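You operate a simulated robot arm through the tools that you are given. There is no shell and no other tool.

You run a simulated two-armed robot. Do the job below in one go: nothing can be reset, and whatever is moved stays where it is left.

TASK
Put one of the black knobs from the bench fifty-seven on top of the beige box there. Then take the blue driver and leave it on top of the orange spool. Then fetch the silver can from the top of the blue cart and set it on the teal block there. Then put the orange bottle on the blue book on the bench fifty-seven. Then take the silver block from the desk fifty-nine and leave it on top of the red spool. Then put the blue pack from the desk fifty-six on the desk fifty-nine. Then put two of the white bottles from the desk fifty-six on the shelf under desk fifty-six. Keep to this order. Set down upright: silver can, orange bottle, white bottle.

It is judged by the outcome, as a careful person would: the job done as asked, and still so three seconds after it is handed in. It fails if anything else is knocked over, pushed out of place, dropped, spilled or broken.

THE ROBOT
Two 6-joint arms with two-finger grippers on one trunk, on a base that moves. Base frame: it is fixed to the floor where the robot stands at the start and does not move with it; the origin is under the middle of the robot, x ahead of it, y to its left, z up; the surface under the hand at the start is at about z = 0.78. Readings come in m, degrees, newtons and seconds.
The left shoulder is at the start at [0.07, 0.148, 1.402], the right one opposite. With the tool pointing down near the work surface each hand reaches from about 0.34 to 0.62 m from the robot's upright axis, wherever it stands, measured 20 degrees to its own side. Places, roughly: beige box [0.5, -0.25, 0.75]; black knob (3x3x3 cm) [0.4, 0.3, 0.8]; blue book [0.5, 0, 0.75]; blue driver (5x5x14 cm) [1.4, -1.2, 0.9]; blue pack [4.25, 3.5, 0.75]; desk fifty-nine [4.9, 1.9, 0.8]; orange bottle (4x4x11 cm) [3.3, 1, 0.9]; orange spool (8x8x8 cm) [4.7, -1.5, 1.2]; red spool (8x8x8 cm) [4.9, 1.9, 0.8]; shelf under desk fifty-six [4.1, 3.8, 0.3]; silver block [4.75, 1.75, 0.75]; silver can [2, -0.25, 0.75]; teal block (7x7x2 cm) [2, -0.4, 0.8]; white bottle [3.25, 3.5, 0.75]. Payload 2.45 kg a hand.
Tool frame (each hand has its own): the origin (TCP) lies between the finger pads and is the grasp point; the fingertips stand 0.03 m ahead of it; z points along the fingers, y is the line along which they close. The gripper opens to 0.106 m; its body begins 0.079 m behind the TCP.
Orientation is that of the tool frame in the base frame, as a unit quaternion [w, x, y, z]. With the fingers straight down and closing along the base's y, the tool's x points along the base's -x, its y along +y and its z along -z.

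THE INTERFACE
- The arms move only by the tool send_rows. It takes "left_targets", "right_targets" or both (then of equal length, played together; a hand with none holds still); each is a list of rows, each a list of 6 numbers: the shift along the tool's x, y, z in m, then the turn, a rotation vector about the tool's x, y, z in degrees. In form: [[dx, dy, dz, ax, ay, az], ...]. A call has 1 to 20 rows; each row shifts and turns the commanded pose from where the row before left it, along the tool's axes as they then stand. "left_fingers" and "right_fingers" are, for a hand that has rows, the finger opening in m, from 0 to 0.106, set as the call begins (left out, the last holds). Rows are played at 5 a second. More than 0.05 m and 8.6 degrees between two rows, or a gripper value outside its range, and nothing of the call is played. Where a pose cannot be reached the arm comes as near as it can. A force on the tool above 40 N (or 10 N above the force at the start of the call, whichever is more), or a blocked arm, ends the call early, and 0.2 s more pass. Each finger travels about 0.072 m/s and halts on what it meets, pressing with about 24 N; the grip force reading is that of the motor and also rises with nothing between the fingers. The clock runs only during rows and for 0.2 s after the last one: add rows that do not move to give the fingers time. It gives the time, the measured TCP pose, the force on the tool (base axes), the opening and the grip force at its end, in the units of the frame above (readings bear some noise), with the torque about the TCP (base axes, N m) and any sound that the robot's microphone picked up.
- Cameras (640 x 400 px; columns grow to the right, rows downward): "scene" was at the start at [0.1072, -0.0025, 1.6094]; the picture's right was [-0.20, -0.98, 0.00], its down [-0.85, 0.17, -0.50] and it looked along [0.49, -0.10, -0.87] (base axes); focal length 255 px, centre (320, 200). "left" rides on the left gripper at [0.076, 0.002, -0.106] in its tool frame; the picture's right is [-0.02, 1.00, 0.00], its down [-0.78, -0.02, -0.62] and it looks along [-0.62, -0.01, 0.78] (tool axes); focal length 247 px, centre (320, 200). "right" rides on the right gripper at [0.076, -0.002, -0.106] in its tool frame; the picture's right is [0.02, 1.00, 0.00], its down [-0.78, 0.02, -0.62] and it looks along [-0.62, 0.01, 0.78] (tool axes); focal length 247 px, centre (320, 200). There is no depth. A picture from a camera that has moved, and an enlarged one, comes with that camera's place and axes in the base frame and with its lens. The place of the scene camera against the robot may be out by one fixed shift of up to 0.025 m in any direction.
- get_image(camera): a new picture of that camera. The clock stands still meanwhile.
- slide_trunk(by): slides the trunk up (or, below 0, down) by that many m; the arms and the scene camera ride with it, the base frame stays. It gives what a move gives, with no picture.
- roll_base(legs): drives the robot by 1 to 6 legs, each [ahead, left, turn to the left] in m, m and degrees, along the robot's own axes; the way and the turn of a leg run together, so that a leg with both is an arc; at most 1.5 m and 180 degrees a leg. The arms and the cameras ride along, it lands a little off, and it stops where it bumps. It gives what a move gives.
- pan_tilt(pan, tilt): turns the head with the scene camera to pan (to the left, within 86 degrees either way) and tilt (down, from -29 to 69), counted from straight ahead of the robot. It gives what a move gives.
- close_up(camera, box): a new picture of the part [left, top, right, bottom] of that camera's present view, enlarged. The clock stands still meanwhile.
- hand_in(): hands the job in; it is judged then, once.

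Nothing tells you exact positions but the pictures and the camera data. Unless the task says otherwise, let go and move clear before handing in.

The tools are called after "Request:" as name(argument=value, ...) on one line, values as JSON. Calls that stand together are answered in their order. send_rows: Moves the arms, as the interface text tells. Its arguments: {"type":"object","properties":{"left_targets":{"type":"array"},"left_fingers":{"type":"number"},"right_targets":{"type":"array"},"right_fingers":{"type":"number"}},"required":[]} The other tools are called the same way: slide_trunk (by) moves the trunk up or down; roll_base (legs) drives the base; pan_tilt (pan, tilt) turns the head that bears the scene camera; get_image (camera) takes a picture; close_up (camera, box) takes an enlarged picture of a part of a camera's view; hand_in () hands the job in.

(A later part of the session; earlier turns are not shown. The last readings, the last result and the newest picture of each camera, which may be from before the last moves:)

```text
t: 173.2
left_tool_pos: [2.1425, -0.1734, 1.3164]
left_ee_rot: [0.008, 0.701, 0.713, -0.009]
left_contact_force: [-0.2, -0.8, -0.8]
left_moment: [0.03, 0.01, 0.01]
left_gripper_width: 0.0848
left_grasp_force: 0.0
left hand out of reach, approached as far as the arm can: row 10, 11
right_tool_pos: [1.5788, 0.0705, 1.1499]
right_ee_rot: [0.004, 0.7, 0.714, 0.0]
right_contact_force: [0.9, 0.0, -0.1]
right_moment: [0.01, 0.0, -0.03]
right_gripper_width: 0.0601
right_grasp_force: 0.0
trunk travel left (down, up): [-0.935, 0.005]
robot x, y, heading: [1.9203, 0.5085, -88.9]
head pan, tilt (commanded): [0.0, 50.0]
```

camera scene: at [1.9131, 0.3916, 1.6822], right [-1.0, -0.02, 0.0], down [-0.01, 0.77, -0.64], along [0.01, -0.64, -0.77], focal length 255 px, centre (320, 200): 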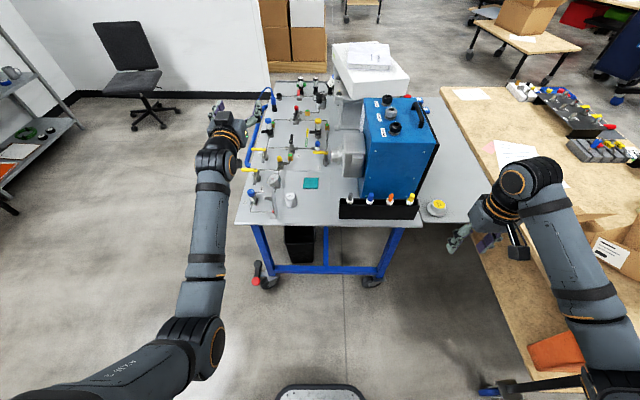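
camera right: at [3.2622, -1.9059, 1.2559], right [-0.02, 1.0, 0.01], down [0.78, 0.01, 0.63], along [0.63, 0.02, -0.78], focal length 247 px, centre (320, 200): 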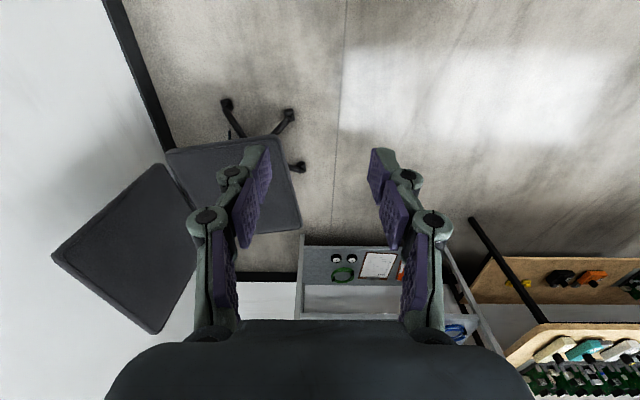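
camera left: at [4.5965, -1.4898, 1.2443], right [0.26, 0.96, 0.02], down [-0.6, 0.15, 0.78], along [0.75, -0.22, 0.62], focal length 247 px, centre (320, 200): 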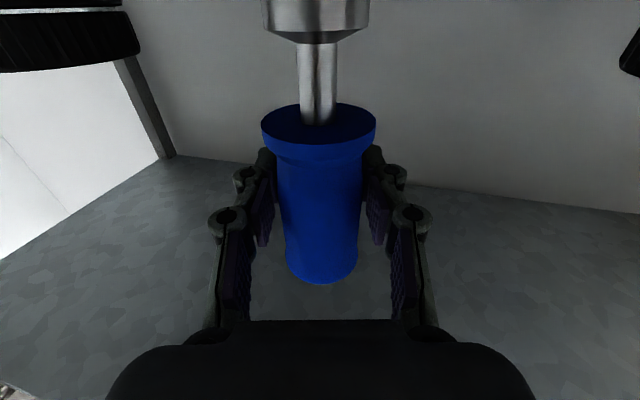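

The left hand now points down. Next I yaw it 90° so the fingers close along y.

Request:
send_rows(left_targets=[[0.02, 0, 0, 0, 0, -8.2], [0, 0, 0.01, 0, 0, -8.2], [0, 0, 0.01, 0, 0, -8.2], [0, 0, 0.01, 0, 0, -8.2], [0, 0, 0.01, 0, 0, -8.2], [0, 0, 0.01, 0, 0, -8.2], [0, 0, 0.01, 0, 0, -8.2], [0, 0, 0.01, 0, 0, -8.2], [0, 0, 0.01, 0, 0, -8.2], [0, 0, 0, 0, 0, -8.2], [0, 0, 0, 0, 0, -8], [0, 0, 0, 0, 0, 0]])

Request:
get_image(camera="left")

```text
t: 175.8
left_tool_pos: [2.14, -0.1593, 1.235]
left_ee_rot: [0.0, -0.009, 1.0, 0.0]
left_contact_force: [0.3, 0.0, -0.7]
left_moment: [-0.01, 0.0, 0.0]
left_gripper_width: 0.0851
left_grasp_force: 0.1
left hand out of reach, approached as far as the arm can: row 1
right_tool_pos: [1.5779, 0.0702, 1.1491]
right_ee_rot: [0.004, 0.7, 0.714, 0.0]
right_contact_force: [0.4, 0.2, 1.4]
right_moment: [0.01, -0.03, 0.0]
right_gripper_width: 0.06
right_grasp_force: 0.0
trunk travel left (down, up): [-0.935, 0.005]
robot x, y, heading: [1.921, 0.5065, -89.1]
head pan, tilt (commanded): [0.0, 50.0]
```

```text
taken
camera left: at [2.0643, -0.158, 1.3411], right [0.0, 1.0, 0.0], down [0.78, 0.0, 0.62], along [0.62, 0.0, -0.78], focal length 247 px, centre (320, 200)
```

left: 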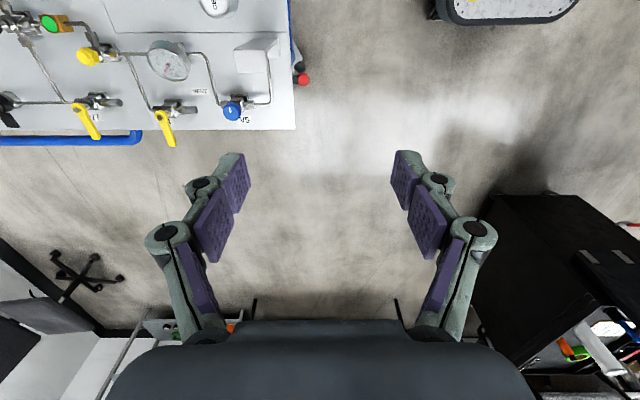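

The hand is oriented as planned. I raise the right hand so it clears the blue case, then drive 0.33 m closer to the cart's end.

Request:
send_rows(right_targets=[[-0.03, 0, -0.02, 0, 0, 0], [-0.03, 0, -0.02, 0, 0, 0], [-0.03, 0, -0.02, 0, 0, 0], [-0.03, 0, -0.02, 0, 0, 0], [0, 0, 0, 0, 0, 0]])

Request:
get_image(camera="right")

```text
t: 177.0
left_tool_pos: [2.1417, -0.1595, 1.2344]
left_ee_rot: [0.0, -0.007, 1.0, 0.0]
left_contact_force: [-0.3, 0.3, 0.1]
left_moment: [-0.01, -0.01, -0.01]
left_gripper_width: 0.085
left_grasp_force: 0.1
right_tool_pos: [1.5199, -0.0087, 1.163]
right_ee_rot: [0.008, 0.7, 0.714, -0.002]
right_contact_force: [0.5, 0.3, -1.0]
right_moment: [-0.01, -0.02, -0.02]
right_gripper_width: 0.0603
right_grasp_force: 0.1
right hand out of reach, approached as far as the arm can: row 1, 2, 3, 4
trunk travel left (down, up): [-0.935, 0.005]
robot x, y, heading: [1.9205, 0.5096, -89.0]
head pan, tilt (commanded): [0.0, 50.0]
```

```text
taken
camera right: at [1.515, 0.0689, 1.2676], right [1.0, 0.04, 0.01], down [0.03, -0.77, 0.63], along [0.03, -0.63, -0.77], focal length 247 px, centre (320, 200)
```

right: 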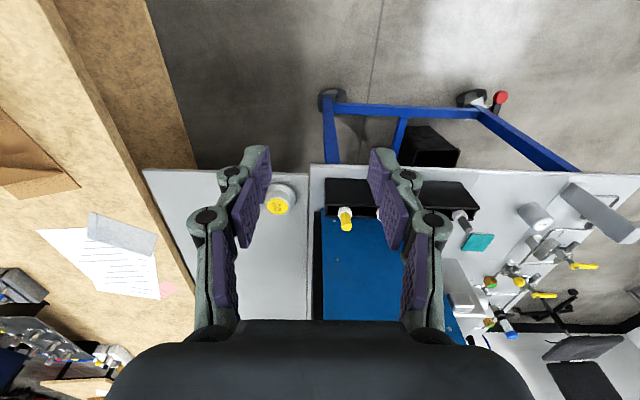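

The right camera confirms the can near [2.04, -0.31] and the teal block near [1.97, -0.43]. I return the right hand to its earlier tucked pose, then shift the base so both targets sit to the left hand's side.

Request:
send_rows(right_targets=[[0.03, 0, 0.02, 0, 0, 0], [0.03, 0, 0.02, 0, 0, 0], [0.03, 0, 0.02, 0, 0, 0], [0.03, 0, 0.02, 0, 0, 0], [0, 0, 0, 0, 0, 0], [0, 0, 0, 0, 0, 0]])

Request:
roll_base(legs=[[0, -0.13, 0], [0.33, 0, -1]])

Request:
get_image(camera="left")

Request:
get_image(camera="scene")

```text
t: 178.4
left_tool_pos: [2.142, -0.1607, 1.2331]
left_ee_rot: [0.0, -0.007, 1.0, 0.0]
left_contact_force: [0.2, 0.0, 0.3]
left_moment: [0.01, 0.03, -0.02]
left_gripper_width: 0.0849
left_grasp_force: 0.1
right_tool_pos: [1.5179, 0.1092, 1.0827]
right_ee_rot: [0.004, 0.701, 0.714, 0.001]
right_contact_force: [-0.7, 0.1, -0.2]
right_moment: [0.0, -0.01, -0.03]
right_gripper_width: 0.0601
right_grasp_force: 0.1
trunk travel left (down, up): [-0.935, 0.005]
robot x, y, heading: [1.9194, 0.5048, -88.5]
head pan, tilt (commanded): [0.0, 50.0]
```

```text
t: 181.4
left_tool_pos: [2.0009, -0.4911, 1.2372]
left_ee_rot: [-0.001, 0.003, 1.0, -0.002]
left_contact_force: [0.0, -0.7, 0.6]
left_moment: [0.0, 0.0, 0.01]
left_gripper_width: 0.0848
left_grasp_force: 0.1
right_tool_pos: [1.3828, -0.2111, 1.083]
right_ee_rot: [0.004, 0.707, 0.707, 0.0]
right_contact_force: [-0.5, -0.5, 1.0]
right_moment: [-0.03, 0.0, 0.03]
right_gripper_width: 0.0599
right_grasp_force: 0.1
trunk travel left (down, up): [-0.935, 0.005]
robot x, y, heading: [1.7906, 0.1753, -90.2]
head pan, tilt (commanded): [0.0, 50.0]
```

```text
taken
camera left: at [1.9238, -0.4883, 1.3427], right [0.03, 1.0, 0.0], down [0.78, -0.02, 0.62], along [0.62, -0.02, -0.78], focal length 247 px, centre (320, 200)
```

left: 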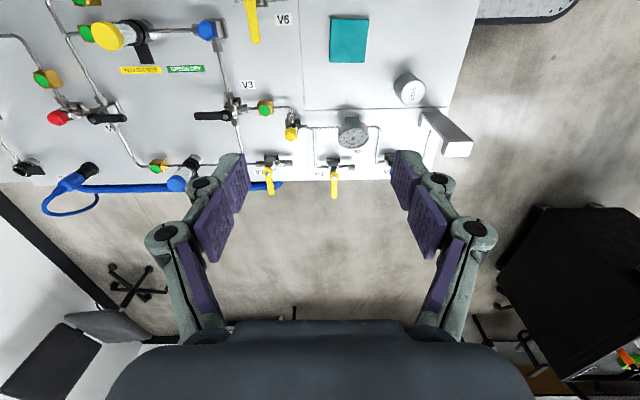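

```text
taken
camera scene: at [1.7833, 0.0645, 1.6825], right [-1.0, 0.0, 0.0], down [0.0, 0.76, -0.64], along [0.0, -0.64, -0.76], focal length 255 px, centre (320, 200)
```

scene: 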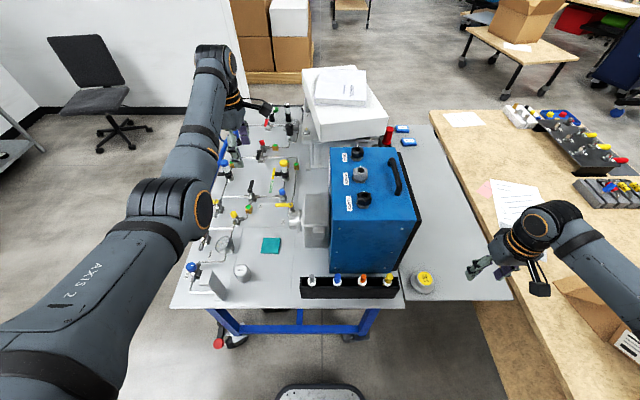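

The left wrist camera now has a good view of the can, teal block, flowmeter and gauge. I zoom in to judge clearances around the can.

Request:
close_up(camera="left", box=[310, 0, 510, 180])

Request:
close_up(camera="scene", box=[165, 200, 315, 310])

```text
2.22 times, centred on (410, 90) of left
camera zoom: at [1.9238, -0.4883, 1.3427], right [0.03, 1.0, 0.0], down [0.78, -0.02, 0.62], along [0.62, -0.02, -0.78], focal length 549 px, centre (120, 444)
```

zoom: 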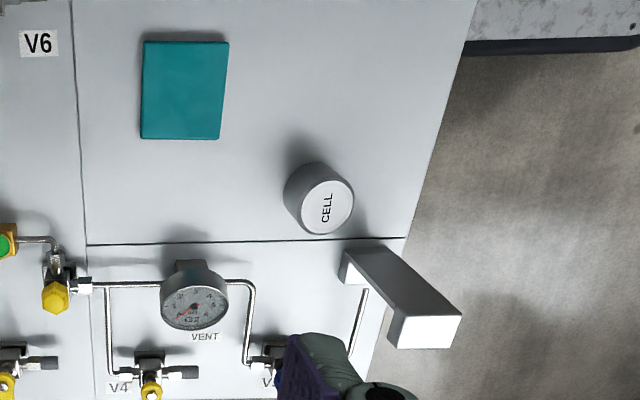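

```text
3.64 times, centred on (240, 255) of scene
camera zoom: at [1.7833, 0.0645, 1.6825], right [-1.0, 0.0, 0.0], down [0.0, 0.76, -0.64], along [0.0, -0.64, -0.76], focal length 927 px, centre (611, 0)
```

zoom: 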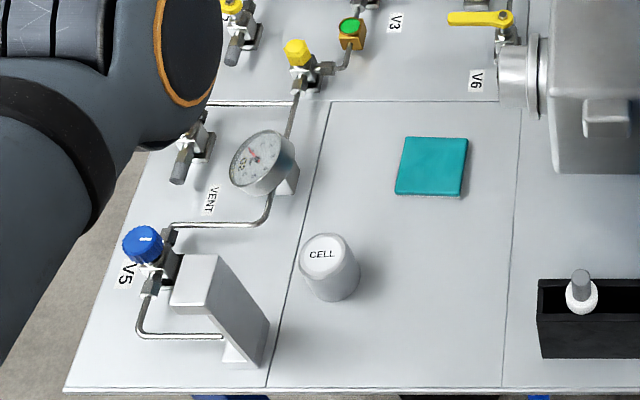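

The can is centred at about [2.059, -0.319], ø5 cm, 5 cm tall, and the flowmeter post is 6 cm away on the +x side. I roll 5 cm closer, then bring the hand above the can with a slight tilt away from the flowmeter.

Request:
roll_base(legs=[[0.05, 0, 0]])

Request:
send_rows(left_targets=[[0, 0.02, 0.03, 0, -4, 0], [0, 0.02, 0.04, 0, -4, 0], [0, 0.02, 0.04, 0, 0, 0], [0, 0.02, 0.04, 0, 0, 0], [-0.015, 0.04, 0, 0, 0, 0], [-0.015, 0.04, 0, 0, 0, 0], [-0.015, 0.04, 0, 0, 0, 0], [-0.01, 0.02, 0, 0, 0, 0], [0, 0, 0, 0, 0, 0]])

Request:
get_image(camera="left")

```text
t: 182.3
left_tool_pos: [2.0008, -0.5337, 1.2395]
left_ee_rot: [-0.001, 0.004, 1.0, -0.004]
left_contact_force: [-0.4, 1.6, 0.6]
left_moment: [-0.11, 0.03, -0.02]
left_gripper_width: 0.085
left_grasp_force: 0.0
right_tool_pos: [1.3836, -0.2549, 1.0859]
right_ee_rot: [0.009, 0.707, 0.707, -0.003]
right_contact_force: [-0.7, 1.2, 0.7]
right_moment: [-0.07, -0.01, -0.01]
right_gripper_width: 0.0601
right_grasp_force: 0.2
trunk travel left (down, up): [-0.935, 0.005]
robot x, y, heading: [1.7943, 0.1286, -90.0]
head pan, tilt (commanded): [0.0, 50.0]
```

```text
t: 184.3
left_tool_pos: [2.0718, -0.3292, 1.0747]
left_ee_rot: [0.069, 0.0, 0.998, -0.001]
left_contact_force: [0.4, -0.6, -0.7]
left_moment: [0.01, 0.03, -0.01]
left_gripper_width: 0.0851
left_grasp_force: 0.1
left hand out of reach, approached as far as the arm can: row 7, 8
right_tool_pos: [1.3816, -0.2631, 1.0825]
right_ee_rot: [0.005, 0.707, 0.708, 0.001]
right_contact_force: [0.4, 0.0, -0.4]
right_moment: [-0.04, 0.03, 0.0]
right_gripper_width: 0.0598
right_grasp_force: 0.2
trunk travel left (down, up): [-0.935, 0.005]
robot x, y, heading: [1.7891, 0.1302, -90.0]
head pan, tilt (commanded): [0.0, 50.0]
```

```text
taken
camera left: at [1.9807, -0.3266, 1.1697], right [0.03, 1.0, 0.0], down [0.69, -0.02, 0.72], along [0.72, -0.02, -0.69], focal length 247 px, centre (320, 200)
```

left: 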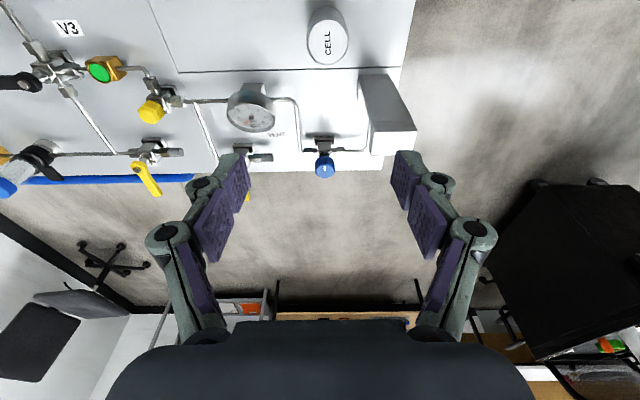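

The can is at about [2.0585, -0.3195]. I open to 7.5 cm and come down vertically to z≈0.90 for a check.

Request:
send_rows(left_targets=[[0.0076, -0.0011, 0.0389, 0, 0, 0], [0.0076, -0.0011, 0.0389, 0, 0, 0], [0.0076, -0.0011, 0.0389, 0, 0, 0], [0.0076, -0.0011, 0.0389, 0, 0, 0], [0.0076, -0.0011, 0.0389, 0, 0, 0], [0, 0, 0, 0, 0, 0]], left_fingers=0.08)

Request:
get_image(camera="left")

Request:
close_up(camera="scene", box=[165, 180, 315, 310])

```text
t: 185.7
left_tool_pos: [2.0606, -0.336, 0.8767]
left_ee_rot: [0.069, 0.001, 0.998, 0.0]
left_contact_force: [1.0, -0.7, 0.4]
left_moment: [0.01, 0.0, 0.0]
left_gripper_width: 0.0798
left_grasp_force: 0.0
right_tool_pos: [1.3824, -0.2629, 1.0823]
right_ee_rot: [0.004, 0.707, 0.707, 0.0]
right_contact_force: [-0.3, 0.1, -0.4]
right_moment: [0.04, -0.02, 0.07]
right_gripper_width: 0.0598
right_grasp_force: 0.1
trunk travel left (down, up): [-0.935, 0.005]
robot x, y, heading: [1.794, 0.1289, -90.2]
head pan, tilt (commanded): [0.0, 50.0]
```

```text
taken
camera left: at [1.9694, -0.3331, 0.9715], right [0.03, 1.0, 0.0], down [0.69, -0.02, 0.72], along [0.72, -0.02, -0.69], focal length 247 px, centre (320, 200)
```

left: 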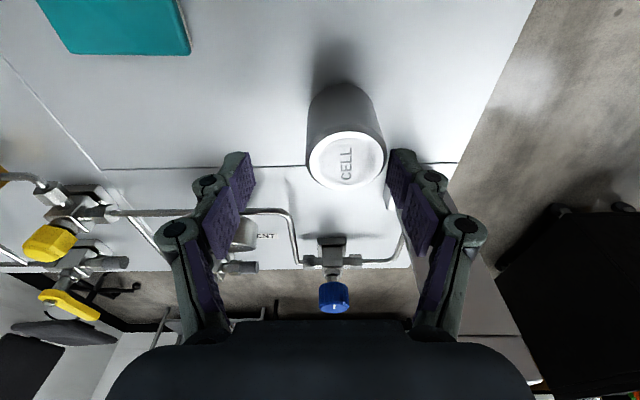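

```text
3.08 times, centred on (240, 245) of scene
camera zoom: at [1.7829, 0.0118, 1.6822], right [-1.0, 0.0, 0.0], down [0.0, 0.77, -0.64], along [0.0, -0.64, -0.77], focal length 784 px, centre (566, 62)
```

zoom: 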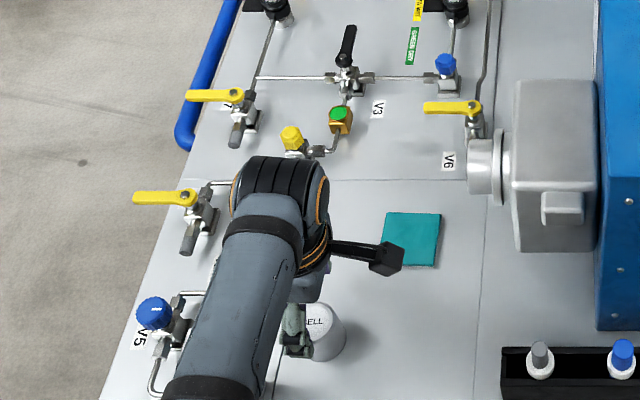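

The can sits 1.7 cm toward +y from the finger centre. I shift that much, check, then descend.

Request:
send_rows(left_targets=[[0, 0.009, 0, 0, 0, 0], [0, 0.008, 0, 0, 0, 0], [0, 0, 0, 0, 0, 0]])

Request:
get_image(camera="left")

```text
t: 186.5
left_tool_pos: [2.0607, -0.3189, 0.8761]
left_ee_rot: [0.069, 0.002, 0.998, -0.002]
left_contact_force: [-0.4, 0.1, -0.6]
left_moment: [0.01, -0.01, 0.03]
left_gripper_width: 0.0802
left_grasp_force: 0.1
right_tool_pos: [1.3828, -0.2644, 1.0837]
right_ee_rot: [0.005, 0.707, 0.707, 0.001]
right_contact_force: [0.0, 0.3, 0.6]
right_moment: [-0.02, 0.0, 0.01]
right_gripper_width: 0.06
right_grasp_force: 0.0
trunk travel left (down, up): [-0.935, 0.005]
robot x, y, heading: [1.7924, 0.128, -90.2]
head pan, tilt (commanded): [0.0, 50.0]
```

```text
taken
camera left: at [1.9699, -0.3158, 0.9718], right [0.03, 1.0, 0.0], down [0.69, -0.02, 0.72], along [0.72, -0.02, -0.69], focal length 247 px, centre (320, 200)
```

left: 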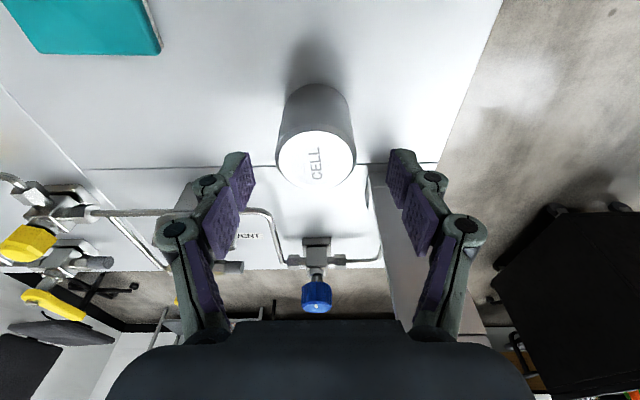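

Centred. I lower about 3.8 cm around the can.

Request:
send_rows(left_targets=[[0.0018, 0, 0.0125, 0, 0, 0], [0.0018, 0, 0.0125, 0, 0, 0], [0.0017, 0, 0.0115, 0, 0, 0], [0, 0, 0, 0, 0, 0]])

Request:
get_image(camera="left")

```text
t: 187.5
left_tool_pos: [2.0607, -0.3182, 0.8406]
left_ee_rot: [0.069, 0.002, 0.998, -0.001]
left_contact_force: [0.7, -0.3, 0.3]
left_moment: [0.01, 0.0, 0.02]
left_gripper_width: 0.0802
left_grasp_force: 0.1
right_tool_pos: [1.3828, -0.262, 1.0828]
right_ee_rot: [0.004, 0.707, 0.708, 0.001]
right_contact_force: [0.4, 0.1, -0.1]
right_moment: [0.03, 0.0, 0.01]
right_gripper_width: 0.0599
right_grasp_force: 0.0
trunk travel left (down, up): [-0.935, 0.005]
robot x, y, heading: [1.7931, 0.1265, -89.8]
head pan, tilt (commanded): [0.0, 50.0]
```

```text
taken
camera left: at [1.9697, -0.3157, 0.935], right [0.03, 1.0, 0.0], down [0.69, -0.02, 0.72], along [0.72, -0.02, -0.69], focal length 247 px, centre (320, 200)
```

left: 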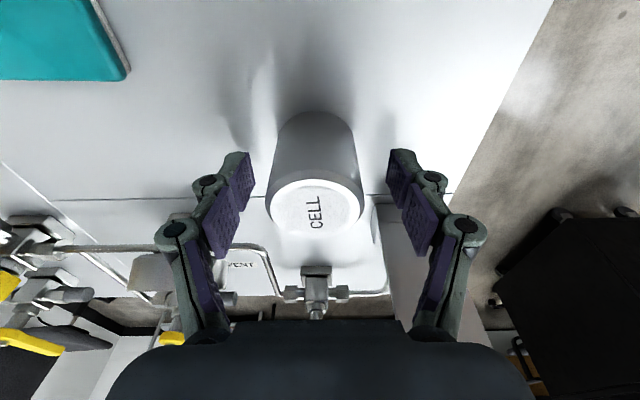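

The can is between the pads, so I close.

Request:
send_rows(left_targets=[[0, 0, 0, 0, 0, 0], [0, 0, 0, 0, 0, 0], [0, 0, 0, 0, 0, 0], [0, 0, 0, 0, 0, 0]], left_fingers=0.035)

Request:
send_rows(left_targets=[[-0.0014, 0, -0.01, 0, 0, 0], [-0.0028, 0, -0.02, 0, 0, 0], [-0.0042, 0, -0.03, 0, 0, 0], [0, 0, 0, 0, 0, 0]])

Request:
get_image(camera="left")

```text
t: 188.5
left_tool_pos: [2.0605, -0.3183, 0.8405]
left_ee_rot: [0.069, 0.002, 0.998, -0.001]
left_contact_force: [-0.4, -0.5, -0.3]
left_moment: [0.03, -0.02, 0.02]
left_gripper_width: 0.047
left_grasp_force: 24.1
right_tool_pos: [1.3834, -0.2627, 1.0824]
right_ee_rot: [0.004, 0.707, 0.707, 0.0]
right_contact_force: [0.3, 0.4, -0.7]
right_moment: [0.02, 0.0, 0.01]
right_gripper_width: 0.0596
right_grasp_force: 0.0
trunk travel left (down, up): [-0.935, 0.005]
robot x, y, heading: [1.7937, 0.1258, -90.1]
head pan, tilt (commanded): [0.0, 50.0]
```

```text
t: 189.5
left_tool_pos: [2.0597, -0.3177, 0.901]
left_ee_rot: [0.069, 0.003, 0.998, -0.001]
left_contact_force: [-0.4, -0.5, -1.2]
left_moment: [0.0, 0.0, 0.0]
left_gripper_width: 0.0471
left_grasp_force: 24.1
right_tool_pos: [1.3841, -0.2632, 1.0823]
right_ee_rot: [0.004, 0.707, 0.707, 0.0]
right_contact_force: [-1.2, 0.0, -0.1]
right_moment: [0.01, -0.02, 0.0]
right_gripper_width: 0.0598
right_grasp_force: 0.1
trunk travel left (down, up): [-0.935, 0.005]
robot x, y, heading: [1.791, 0.1273, -90.0]
head pan, tilt (commanded): [0.0, 50.0]
```

```text
taken
camera left: at [1.9689, -0.3158, 0.9957], right [0.03, 1.0, 0.0], down [0.69, -0.02, 0.72], along [0.72, -0.02, -0.69], focal length 247 px, centre (320, 200)
```

left: 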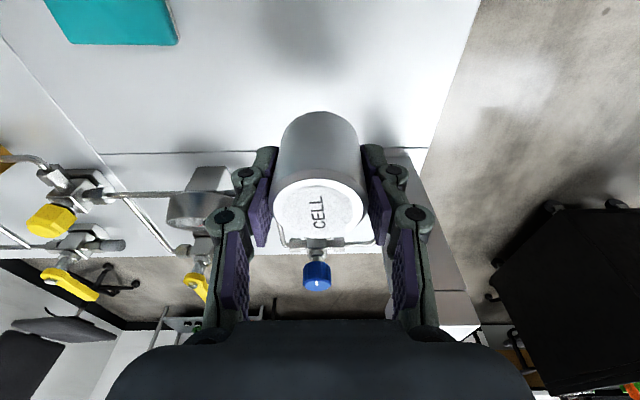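

I have the can at 47 mm. The camera arm would hit the gearbox knob at the teal block in this yaw, so I lift, move clear and yaw the hand back 90° about the vertical.

Request:
send_rows(left_targets=[[0.0206, 0, -0.0332, 0, 0, 0], [0.0206, 0, -0.0332, 0, 0, 0], [0, 0, 0, 1.137, 0, 8.1], [0, 0, 0, 1.137, 0, 8.1], [0, 0, 0, 1.137, 0, 8.1], [0, 0, 0, 1.137, 0, 8.1], [0, 0, 0, 1.137, 0, 8.1], [0, 0, 0, 1.137, 0, 8.1], [0, 0, 0, 1.137, 0, 8.1], [0, 0, 0, 1.137, 0, 8.1], [0, 0, 0, 1.137, 0, 8.1], [0, 0, 0, 1.137, 0, 8.1], [0, 0, 0, 1.137, 0, 8.1], [0, 0, 0, 0, 0, 0]])

Request:
get_image(camera="left")

Request:
get_image(camera="scene")

```text
t: 192.5
left_tool_pos: [2.0119, -0.3184, 0.9608]
left_ee_rot: [0.05, 0.707, 0.704, -0.051]
left_contact_force: [-0.6, -0.7, -2.2]
left_moment: [-0.01, -0.04, -0.02]
left_gripper_width: 0.0471
left_grasp_force: 23.8
right_tool_pos: [1.3843, -0.2618, 1.0818]
right_ee_rot: [0.004, 0.706, 0.708, 0.001]
right_contact_force: [0.5, -0.5, 0.7]
right_moment: [-0.03, 0.01, 0.03]
right_gripper_width: 0.0599
right_grasp_force: 0.1
trunk travel left (down, up): [-0.935, 0.005]
robot x, y, heading: [1.7935, 0.1293, -89.9]
head pan, tilt (commanded): [0.0, 50.0]
```

```text
taken
camera left: at [2.0124, -0.2267, 1.0559], right [1.0, -0.03, 0.0], down [-0.02, -0.69, 0.73], along [-0.02, -0.73, -0.69], focal length 247 px, centre (320, 200)
```

left: 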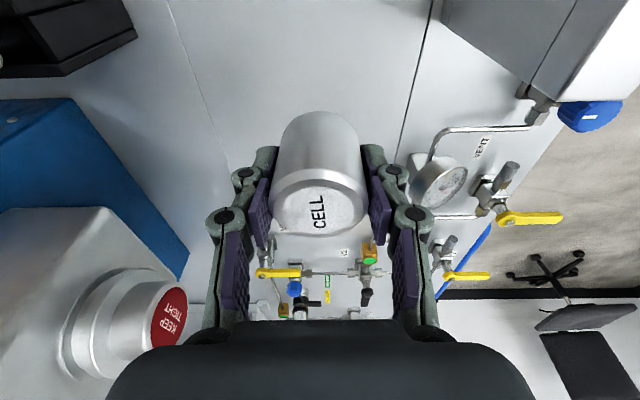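

```text
taken
camera scene: at [1.7829, 0.0114, 1.6822], right [-1.0, 0.0, 0.0], down [0.0, 0.77, -0.64], along [0.0, -0.64, -0.77], focal length 255 px, centre (320, 200)
```

scene: 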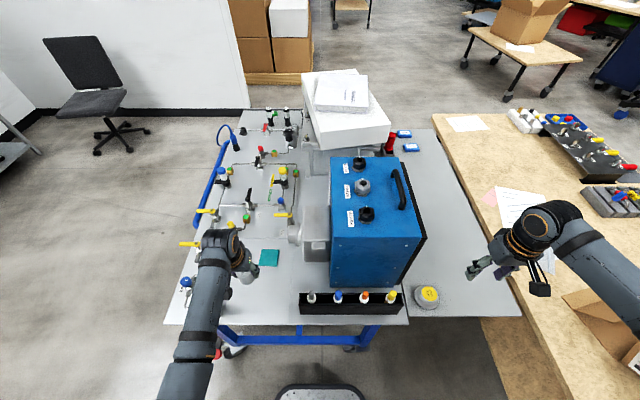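

The "KEEP TIGHT" cap ends near x=1.87, which leaves the hand about 5 cm of room at the teal block. I carry the can over the block's centre at [1.974, -0.4385].

Request:
send_rows(left_targets=[[-0.0297, -0.0093, 0.0043, 0, 0, 0], [-0.0297, -0.0093, 0.0043, 0, 0, 0], [-0.0297, -0.0093, 0.0043, 0, 0, 0], [-0.0298, -0.0094, 0.0042, 0, 0, 0], [0, 0, 0, 0, 0, 0], [0, 0, 0, 0, 0, 0]])

Request:
get_image(camera="left")

Request:
close_up(camera="scene", box=[200, 200, 340, 320])

```text
t: 193.9
left_tool_pos: [1.9739, -0.4375, 0.962]
left_ee_rot: [0.049, 0.707, 0.704, -0.05]
left_contact_force: [-0.1, 1.2, -1.3]
left_moment: [-0.01, 0.0, -0.02]
left_gripper_width: 0.0471
left_grasp_force: 24.0
right_tool_pos: [1.3834, -0.2627, 1.0815]
right_ee_rot: [0.004, 0.707, 0.707, 0.0]
right_contact_force: [0.3, 0.5, 1.5]
right_moment: [0.01, 0.0, -0.01]
right_gripper_width: 0.0601
right_grasp_force: 0.0
trunk travel left (down, up): [-0.935, 0.005]
robot x, y, heading: [1.7897, 0.1285, -89.9]
head pan, tilt (commanded): [0.0, 50.0]
```

```text
taken
camera left: at [1.9749, -0.346, 1.0562], right [1.0, -0.03, 0.0], down [-0.02, -0.69, 0.73], along [-0.02, -0.73, -0.69], focal length 247 px, centre (320, 200)
```

left: 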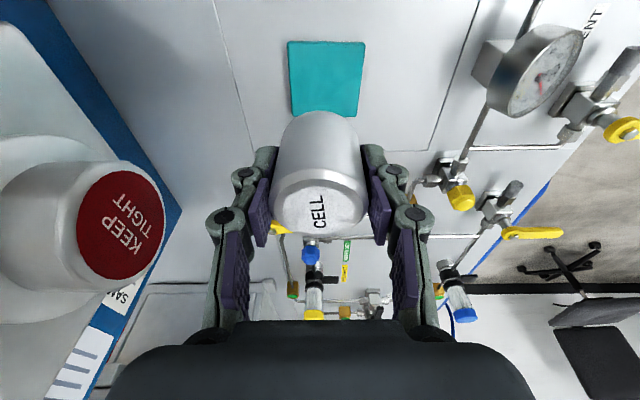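

```text
3.33 times, centred on (270, 260) of scene
camera zoom: at [1.7834, 0.0124, 1.6822], right [-1.0, 0.0, 0.0], down [0.0, 0.77, -0.64], along [0.0, -0.64, -0.77], focal length 850 px, centre (487, 0)
```

zoom: 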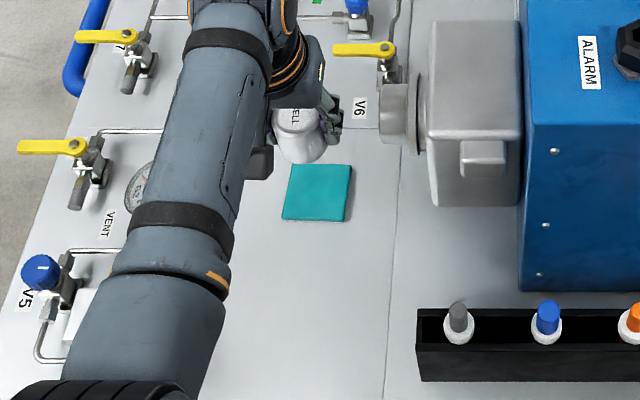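

The block's centre reads [1.978, -0.439], right under the can. I lower toward it.

Request:
send_rows(left_targets=[[0.0043, 0.0013, 0.0297, 0, 0, 0], [0.0043, 0.0013, 0.0297, 0, 0, 0], [0.0042, 0.0014, 0.0287, 0, 0, 0], [0, 0, 0, 0, 0, 0]])

Request:
get_image(camera="left")

```text
t: 194.9
left_tool_pos: [1.9763, -0.4376, 0.8712]
left_ee_rot: [0.05, 0.707, 0.704, -0.051]
left_contact_force: [-0.5, 0.0, -1.4]
left_moment: [0.0, -0.03, -0.01]
left_gripper_width: 0.0467
left_grasp_force: 23.7
right_tool_pos: [1.3837, -0.2619, 1.082]
right_ee_rot: [0.004, 0.707, 0.707, 0.0]
right_contact_force: [0.9, 0.1, -0.7]
right_moment: [-0.01, 0.01, -0.03]
right_gripper_width: 0.0602
right_grasp_force: 0.1
trunk travel left (down, up): [-0.935, 0.005]
robot x, y, heading: [1.7916, 0.1311, -90.3]
head pan, tilt (commanded): [0.0, 50.0]
```

```text
taken
camera left: at [1.9789, -0.3458, 0.9664], right [1.0, -0.03, 0.0], down [-0.02, -0.69, 0.73], along [-0.02, -0.73, -0.69], focal length 247 px, centre (320, 200)
```

left: 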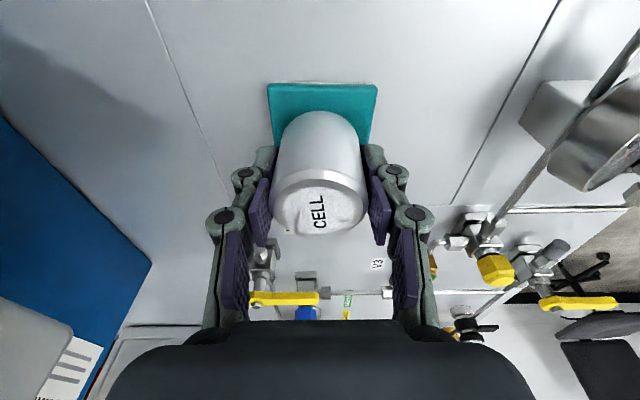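

Well centred. I lower in small steps to contact.

Request:
send_rows(left_targets=[[0.0006, 0, 0.004, 0, 0, 0], [0.0006, 0, 0.004, 0, 0, 0], [0, 0, 0, 0, 0, 0]])

Request:
send_rows(left_targets=[[0.0003, 0, 0.002, 0, 0, 0], [0, 0, 0, 0, 0, 0]])

```text
t: 195.7
left_tool_pos: [1.9782, -0.4367, 0.8638]
left_ee_rot: [0.049, 0.707, 0.704, -0.051]
left_contact_force: [0.0, 0.0, -1.4]
left_moment: [-0.01, 0.03, 0.02]
left_gripper_width: 0.047
left_grasp_force: 23.3
right_tool_pos: [1.383, -0.2624, 1.082]
right_ee_rot: [0.003, 0.707, 0.707, 0.0]
right_contact_force: [-0.9, 0.5, -0.4]
right_moment: [-0.01, -0.01, 0.0]
right_gripper_width: 0.0601
right_grasp_force: 0.0
trunk travel left (down, up): [-0.935, 0.005]
robot x, y, heading: [1.7927, 0.1291, -89.9]
head pan, tilt (commanded): [0.0, 50.0]
```

```text
t: 196.3
left_tool_pos: [1.9782, -0.4374, 0.8622]
left_ee_rot: [0.05, 0.706, 0.705, -0.051]
left_contact_force: [-0.5, 0.2, -1.4]
left_moment: [0.01, 0.0, -0.04]
left_gripper_width: 0.0469
left_grasp_force: 23.4
right_tool_pos: [1.384, -0.2638, 1.0814]
right_ee_rot: [0.003, 0.707, 0.707, 0.001]
right_contact_force: [-0.4, -0.6, -0.3]
right_moment: [-0.01, -0.02, -0.03]
right_gripper_width: 0.06
right_grasp_force: 0.1
trunk travel left (down, up): [-0.935, 0.005]
robot x, y, heading: [1.7936, 0.1267, -90.0]
head pan, tilt (commanded): [0.0, 50.0]
```

Request:
send_rows(left_targets=[[0.0003, 0, 0.002, 0, 0, 0], [0, 0, 0, 0, 0, 0]])

Request:
send_rows(left_targets=[[0.0002, 0, 0.0015, 0, 0, 0], [0, 0, 0, 0, 0, 0]])

```text
t: 196.9
left_tool_pos: [1.9785, -0.4378, 0.86]
left_ee_rot: [0.05, 0.707, 0.704, -0.051]
left_contact_force: [0.3, -1.0, -1.5]
left_moment: [-0.03, -0.01, 0.05]
left_gripper_width: 0.0468
left_grasp_force: 23.7
right_tool_pos: [1.3832, -0.2637, 1.0817]
right_ee_rot: [0.004, 0.708, 0.707, 0.0]
right_contact_force: [-0.8, -0.3, -0.4]
right_moment: [0.01, 0.01, 0.0]
right_gripper_width: 0.06
right_grasp_force: 0.0
trunk travel left (down, up): [-0.935, 0.005]
robot x, y, heading: [1.7926, 0.127, -90.1]
head pan, tilt (commanded): [0.0, 50.0]
```

```text
t: 197.5
left_tool_pos: [1.9771, -0.4373, 0.858]
left_ee_rot: [0.049, 0.706, 0.705, -0.05]
left_contact_force: [0.2, 0.5, -2.2]
left_moment: [0.02, 0.05, -0.03]
left_gripper_width: 0.0469
left_grasp_force: 23.8
right_tool_pos: [1.3834, -0.2629, 1.0825]
right_ee_rot: [0.004, 0.707, 0.707, 0.001]
right_contact_force: [-0.5, 0.0, -0.5]
right_moment: [0.01, 0.01, 0.0]
right_gripper_width: 0.0601
right_grasp_force: 0.1
trunk travel left (down, up): [-0.935, 0.005]
robot x, y, heading: [1.7924, 0.1312, -90.1]
head pan, tilt (commanded): [0.0, 50.0]
```

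Request:
send_rows(left_targets=[[0.0002, 0, 0.0015, 0, 0, 0], [0, 0, 0, 0, 0, 0]])

Request:
send_rows(left_targets=[[0.0002, 0, 0.0015, 0, 0, 0], [0, 0, 0, 0, 0, 0]])

Request:
close_up(camera="left", box=[240, 60, 400, 200])

```text
t: 198.1
left_tool_pos: [1.9781, -0.4385, 0.8563]
left_ee_rot: [0.05, 0.706, 0.705, -0.051]
left_contact_force: [-0.4, 0.2, -0.6]
left_moment: [0.0, 0.04, -0.04]
left_gripper_width: 0.0471
left_grasp_force: 23.5
right_tool_pos: [1.3827, -0.2625, 1.0823]
right_ee_rot: [0.003, 0.707, 0.707, -0.001]
right_contact_force: [-0.2, -0.3, -0.3]
right_moment: [-0.02, 0.0, 0.0]
right_gripper_width: 0.06
right_grasp_force: 0.1
trunk travel left (down, up): [-0.935, 0.005]
robot x, y, heading: [1.7914, 0.1281, -90.0]
head pan, tilt (commanded): [0.0, 50.0]
```

```text
t: 198.7
left_tool_pos: [1.9776, -0.4371, 0.8554]
left_ee_rot: [0.049, 0.706, 0.704, -0.051]
left_contact_force: [-0.1, -0.2, -1.3]
left_moment: [-0.01, 0.03, 0.02]
left_gripper_width: 0.0471
left_grasp_force: 24.3
right_tool_pos: [1.3829, -0.2637, 1.0822]
right_ee_rot: [0.004, 0.707, 0.707, 0.0]
right_contact_force: [0.1, 0.0, -0.2]
right_moment: [-0.04, 0.03, -0.05]
right_gripper_width: 0.06
right_grasp_force: 0.0
trunk travel left (down, up): [-0.935, 0.005]
robot x, y, heading: [1.7925, 0.1284, -90.1]
head pan, tilt (commanded): [0.0, 50.0]
```

```text
2.86 times, centred on (320, 130) of left
camera zoom: at [1.9787, -0.3463, 0.9495], right [1.0, -0.03, 0.0], down [-0.02, -0.69, 0.73], along [-0.02, -0.73, -0.69], focal length 706 px, centre (320, 400)
```

zoom: 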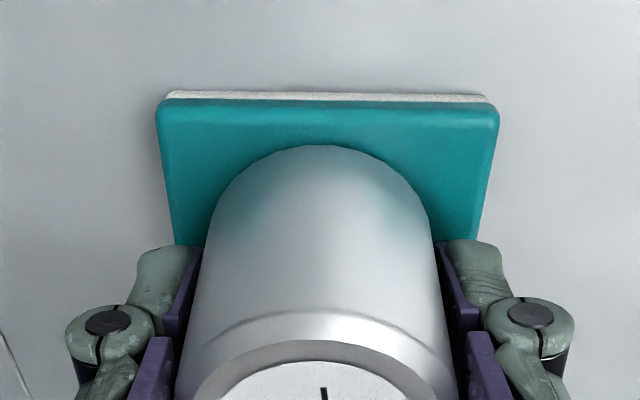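

Request:
send_rows(left_targets=[[0.0003, 0, 0.002, 0, 0, 0], [0, 0, 0, 0, 0, 0]])

Request:
send_rows(left_targets=[[0.0002, 0, 0.0015, 0, 0, 0], [0, 0, 0, 0, 0, 0]])

```text
t: 199.3
left_tool_pos: [1.978, -0.4372, 0.853]
left_ee_rot: [0.049, 0.707, 0.704, -0.051]
left_contact_force: [0.3, 0.0, 0.4]
left_moment: [-0.04, 0.0, 0.01]
left_gripper_width: 0.047
left_grasp_force: 23.9
right_tool_pos: [1.3842, -0.2613, 1.0827]
right_ee_rot: [0.004, 0.707, 0.707, 0.001]
right_contact_force: [-0.2, 0.4, -0.2]
right_moment: [-0.01, -0.02, -0.01]
right_gripper_width: 0.0601
right_grasp_force: 0.1
trunk travel left (down, up): [-0.935, 0.005]
robot x, y, heading: [1.7923, 0.1295, -89.7]
head pan, tilt (commanded): [0.0, 50.0]
```

```text
t: 199.9
left_tool_pos: [1.9773, -0.437, 0.8533]
left_ee_rot: [0.049, 0.706, 0.705, -0.052]
left_contact_force: [1.2, 0.4, 9.5]
left_moment: [0.04, -0.04, -0.02]
left_gripper_width: 0.0468
left_grasp_force: 24.1
right_tool_pos: [1.3832, -0.2628, 1.0821]
right_ee_rot: [0.005, 0.707, 0.707, 0.0]
right_contact_force: [-0.4, -0.3, -0.4]
right_moment: [-0.01, 0.0, -0.01]
right_gripper_width: 0.0601
right_grasp_force: 0.0
trunk travel left (down, up): [-0.935, 0.005]
robot x, y, heading: [1.7916, 0.1291, -90.1]
head pan, tilt (commanded): [0.0, 50.0]
```

Contact at 9.5 N. I open and lift straight up.

Request:
send_rows(left_targets=[[0, 0, 0, 0, 0, 0], [0, 0, 0, 0, 0, 0], [0, 0, 0, 0, 0, 0]], left_fingers=0.07)

Request:
send_rows(left_targets=[[-0.0029, 0, -0.0198, 0, 0, 0], [-0.0043, 0, -0.0297, 0, 0, 0], [-0.0057, 0, -0.0396, 0, 0, 0], [-0.0057, 0, -0.0396, 0, 0, 0], [-0.0057, 0, -0.0396, 0, 0, 0], [0, 0, 0, 0, 0, 0]])

Request:
get_image(camera="left")

Request:
close_up(camera="scene", box=[200, 200, 340, 320])

```text
t: 200.7
left_tool_pos: [1.9781, -0.4378, 0.8507]
left_ee_rot: [0.049, 0.706, 0.704, -0.051]
left_contact_force: [1.0, 0.2, -0.8]
left_moment: [0.02, 0.01, 0.0]
left_gripper_width: 0.0703
left_grasp_force: 0.1
right_tool_pos: [1.3833, -0.2639, 1.0826]
right_ee_rot: [0.005, 0.707, 0.707, 0.001]
right_contact_force: [0.0, 0.3, 0.4]
right_moment: [0.01, -0.01, -0.03]
right_gripper_width: 0.0596
right_grasp_force: 0.2
trunk travel left (down, up): [-0.935, 0.005]
robot x, y, heading: [1.7929, 0.1281, -89.7]
head pan, tilt (commanded): [0.0, 50.0]
```

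```text
t: 202.1
left_tool_pos: [1.977, -0.4391, 1.0227]
left_ee_rot: [0.049, 0.707, 0.704, -0.051]
left_contact_force: [-0.3, -0.3, 0.0]
left_moment: [0.03, -0.02, -0.05]
left_gripper_width: 0.0698
left_grasp_force: 0.2
right_tool_pos: [1.3832, -0.2632, 1.0833]
right_ee_rot: [0.004, 0.707, 0.708, 0.0]
right_contact_force: [-0.1, -0.2, -0.4]
right_moment: [-0.01, 0.0, 0.0]
right_gripper_width: 0.06
right_grasp_force: 0.0
trunk travel left (down, up): [-0.935, 0.005]
robot x, y, heading: [1.788, 0.1287, -90.0]
head pan, tilt (commanded): [0.0, 50.0]
```

```text
taken
camera left: at [1.9784, -0.3471, 1.1172], right [1.0, -0.03, 0.0], down [-0.02, -0.69, 0.72], along [-0.02, -0.72, -0.69], focal length 247 px, centre (320, 200)
```

left: 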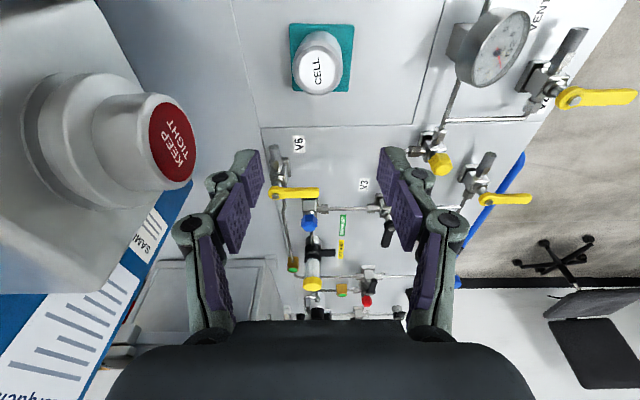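

```text
3.33 times, centred on (270, 260) of scene
camera zoom: at [1.7831, 0.0114, 1.6821], right [-1.0, 0.0, 0.0], down [0.0, 0.77, -0.64], along [0.0, -0.64, -0.77], focal length 850 px, centre (487, 0)
```

zoom: 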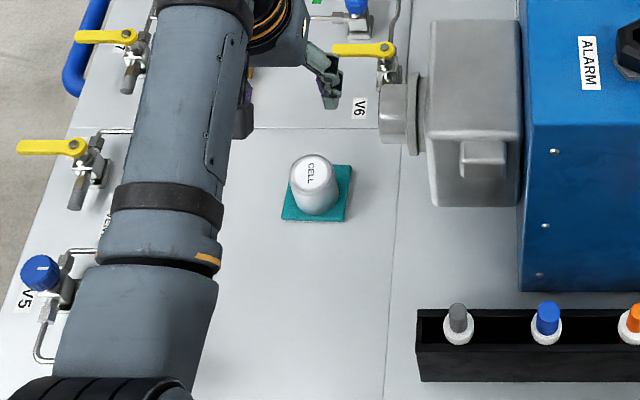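

The silver can stands upright on the teal block. Next is the orange bottle on the black tool cart: I raise the hand, back off and turn toward it.

Request:
send_rows(left_targets=[[-0.0057, 0, -0.0396, 0, 0, 0], [-0.0057, 0, -0.0396, 0, 0, 0], [-0.0057, 0, -0.0396, 0, 0, 0], [0, 0, 0, 0, 0, 0]])

Request:
roll_base(legs=[[-0.42, 0, 0], [0, 0, 90]])

Request:
pan_tilt(pan=15, tilt=25)

Request:
get_image(camera="scene")

Request:
close_up(camera="scene", box=[220, 100, 420, 260])

```text
t: 203.1
left_tool_pos: [1.9784, -0.438, 1.1429]
left_ee_rot: [0.049, 0.706, 0.704, -0.05]
left_contact_force: [0.1, 0.1, -0.1]
left_moment: [0.04, 0.0, 0.0]
left_gripper_width: 0.07
left_grasp_force: 0.2
right_tool_pos: [1.383, -0.2628, 1.083]
right_ee_rot: [0.004, 0.707, 0.707, 0.0]
right_contact_force: [0.0, 0.5, -0.3]
right_moment: [0.0, -0.01, -0.02]
right_gripper_width: 0.0602
right_grasp_force: 0.0
trunk travel left (down, up): [-0.935, 0.005]
robot x, y, heading: [1.7914, 0.1289, -90.2]
head pan, tilt (commanded): [0.0, 50.0]
```

```text
t: 209.5
left_tool_pos: [2.357, 0.7328, 1.1425]
left_ee_rot: [0.071, 0.001, 0.997, -0.001]
left_contact_force: [-0.1, 0.5, -0.1]
left_moment: [0.01, 0.0, 0.0]
left_gripper_width: 0.07
left_grasp_force: 0.0
right_tool_pos: [2.1825, 0.1372, 1.0825]
right_ee_rot: [0.003, -0.001, 1.0, 0.004]
right_contact_force: [-0.3, -0.2, 0.1]
right_moment: [-0.01, 0.0, -0.01]
right_gripper_width: 0.0602
right_grasp_force: 0.2
trunk travel left (down, up): [-0.935, 0.005]
robot x, y, heading: [1.7903, 0.5474, -0.0]
head pan, tilt (commanded): [0.0, 50.0]
```

```text
t: 210.4
left_tool_pos: [2.3562, 0.7327, 1.1414]
left_ee_rot: [0.071, 0.0, 0.997, -0.001]
left_contact_force: [0.5, -0.4, 0.1]
left_moment: [-0.01, 0.02, 0.01]
left_gripper_width: 0.07
left_grasp_force: 0.0
right_tool_pos: [2.1837, 0.1381, 1.0826]
right_ee_rot: [0.002, -0.001, 1.0, 0.003]
right_contact_force: [0.3, 1.2, 0.4]
right_moment: [0.02, 0.01, 0.0]
right_gripper_width: 0.06
right_grasp_force: 0.1
trunk travel left (down, up): [-0.935, 0.005]
robot x, y, heading: [1.7948, 0.5438, -0.0]
head pan, tilt (commanded): [15.0, 25.0]
```

```text
taken
camera scene: at [1.9218, 0.5792, 1.7196], right [0.26, -0.97, 0.0], down [-0.41, -0.11, -0.91], along [0.87, 0.24, -0.42], focal length 255 px, centre (320, 200)
```

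scene: 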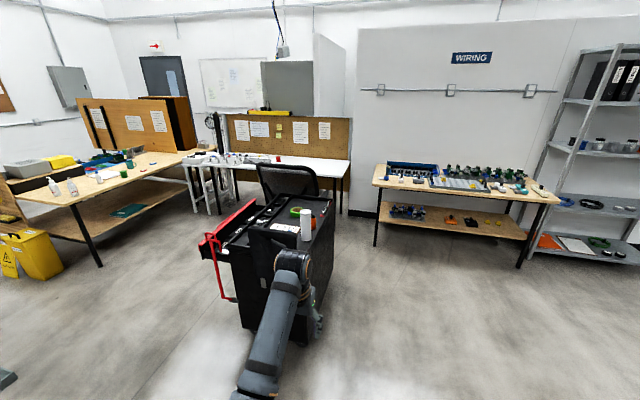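

```text
2.50 times, centred on (320, 180) of scene
camera zoom: at [1.9218, 0.5792, 1.7196], right [0.26, -0.97, 0.0], down [-0.41, -0.11, -0.91], along [0.87, 0.24, -0.42], focal length 637 px, centre (320, 250)
```

zoom: 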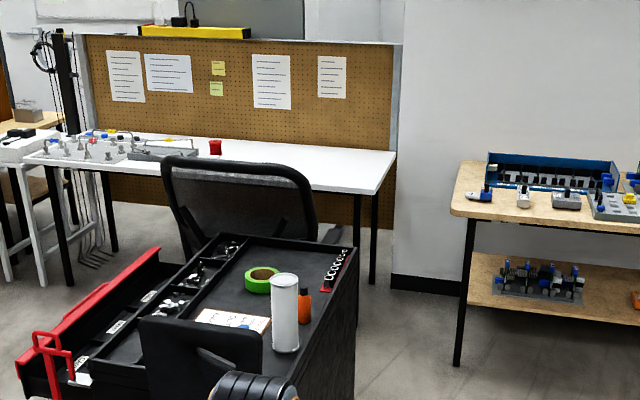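

The orange bottle is at about [3.26, 1.0] on the tool cart, with a tall white cylinder 14 cm to its left. I drive around to face it from the front.

Request:
roll_base(legs=[[0, -0.2, 0], [1.2, 0, 0], [0.45, 0, 0], [0, 0, 90]])

Request:
pan_tilt(pan=0, tilt=45)

Request:
get_image(camera="scene")

Request:
get_image(camera="left")

```text
t: 223.9
left_tool_pos: [3.2582, 0.9142, 1.1414]
left_ee_rot: [0.051, -0.705, 0.706, 0.049]
left_contact_force: [-0.2, 1.0, -0.8]
left_moment: [0.02, -0.01, -0.03]
left_gripper_width: 0.0702
left_grasp_force: 0.0
right_tool_pos: [3.8523, 0.7419, 1.0826]
right_ee_rot: [0.001, 0.708, -0.706, -0.005]
right_contact_force: [-0.3, -0.3, -0.6]
right_moment: [0.02, -0.05, 0.0]
right_gripper_width: 0.0599
right_grasp_force: 0.1
trunk travel left (down, up): [-0.935, 0.005]
robot x, y, heading: [3.444, 0.3502, 90.4]
head pan, tilt (commanded): [15.0, 25.0]
```

```text
t: 224.7
left_tool_pos: [3.2577, 0.914, 1.1406]
left_ee_rot: [0.051, -0.705, 0.705, 0.05]
left_contact_force: [-0.1, -0.2, -0.7]
left_moment: [0.0, -0.01, 0.0]
left_gripper_width: 0.0697
left_grasp_force: 0.1
right_tool_pos: [3.8532, 0.7403, 1.0822]
right_ee_rot: [0.001, 0.708, -0.706, -0.004]
right_contact_force: [0.5, -0.7, 0.8]
right_moment: [-0.01, 0.02, -0.02]
right_gripper_width: 0.06
right_grasp_force: 0.0
trunk travel left (down, up): [-0.935, 0.005]
robot x, y, heading: [3.4464, 0.3503, 90.1]
head pan, tilt (commanded): [0.0, 45.0]
```

```text
taken
camera scene: at [3.4373, 0.4905, 1.6891], right [1.0, 0.0, 0.0], down [0.0, -0.71, -0.71], along [0.0, 0.71, -0.71], focal length 255 px, centre (320, 200)
```

scene: 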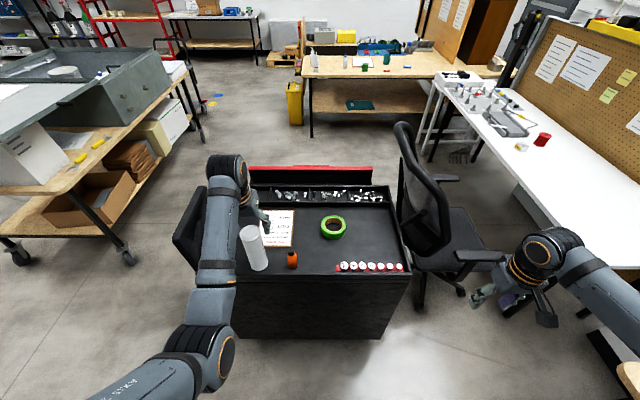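

```text
taken
camera left: at [3.2547, 0.8239, 1.2363], right [-1.0, 0.02, 0.0], down [0.02, 0.69, 0.73], along [0.02, 0.73, -0.69], focal length 247 px, centre (320, 200)
```

left: 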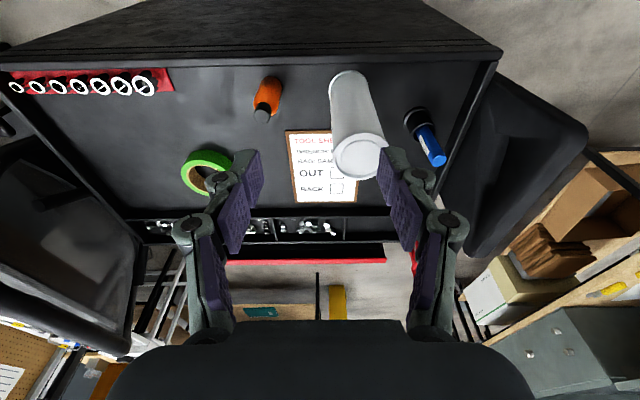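

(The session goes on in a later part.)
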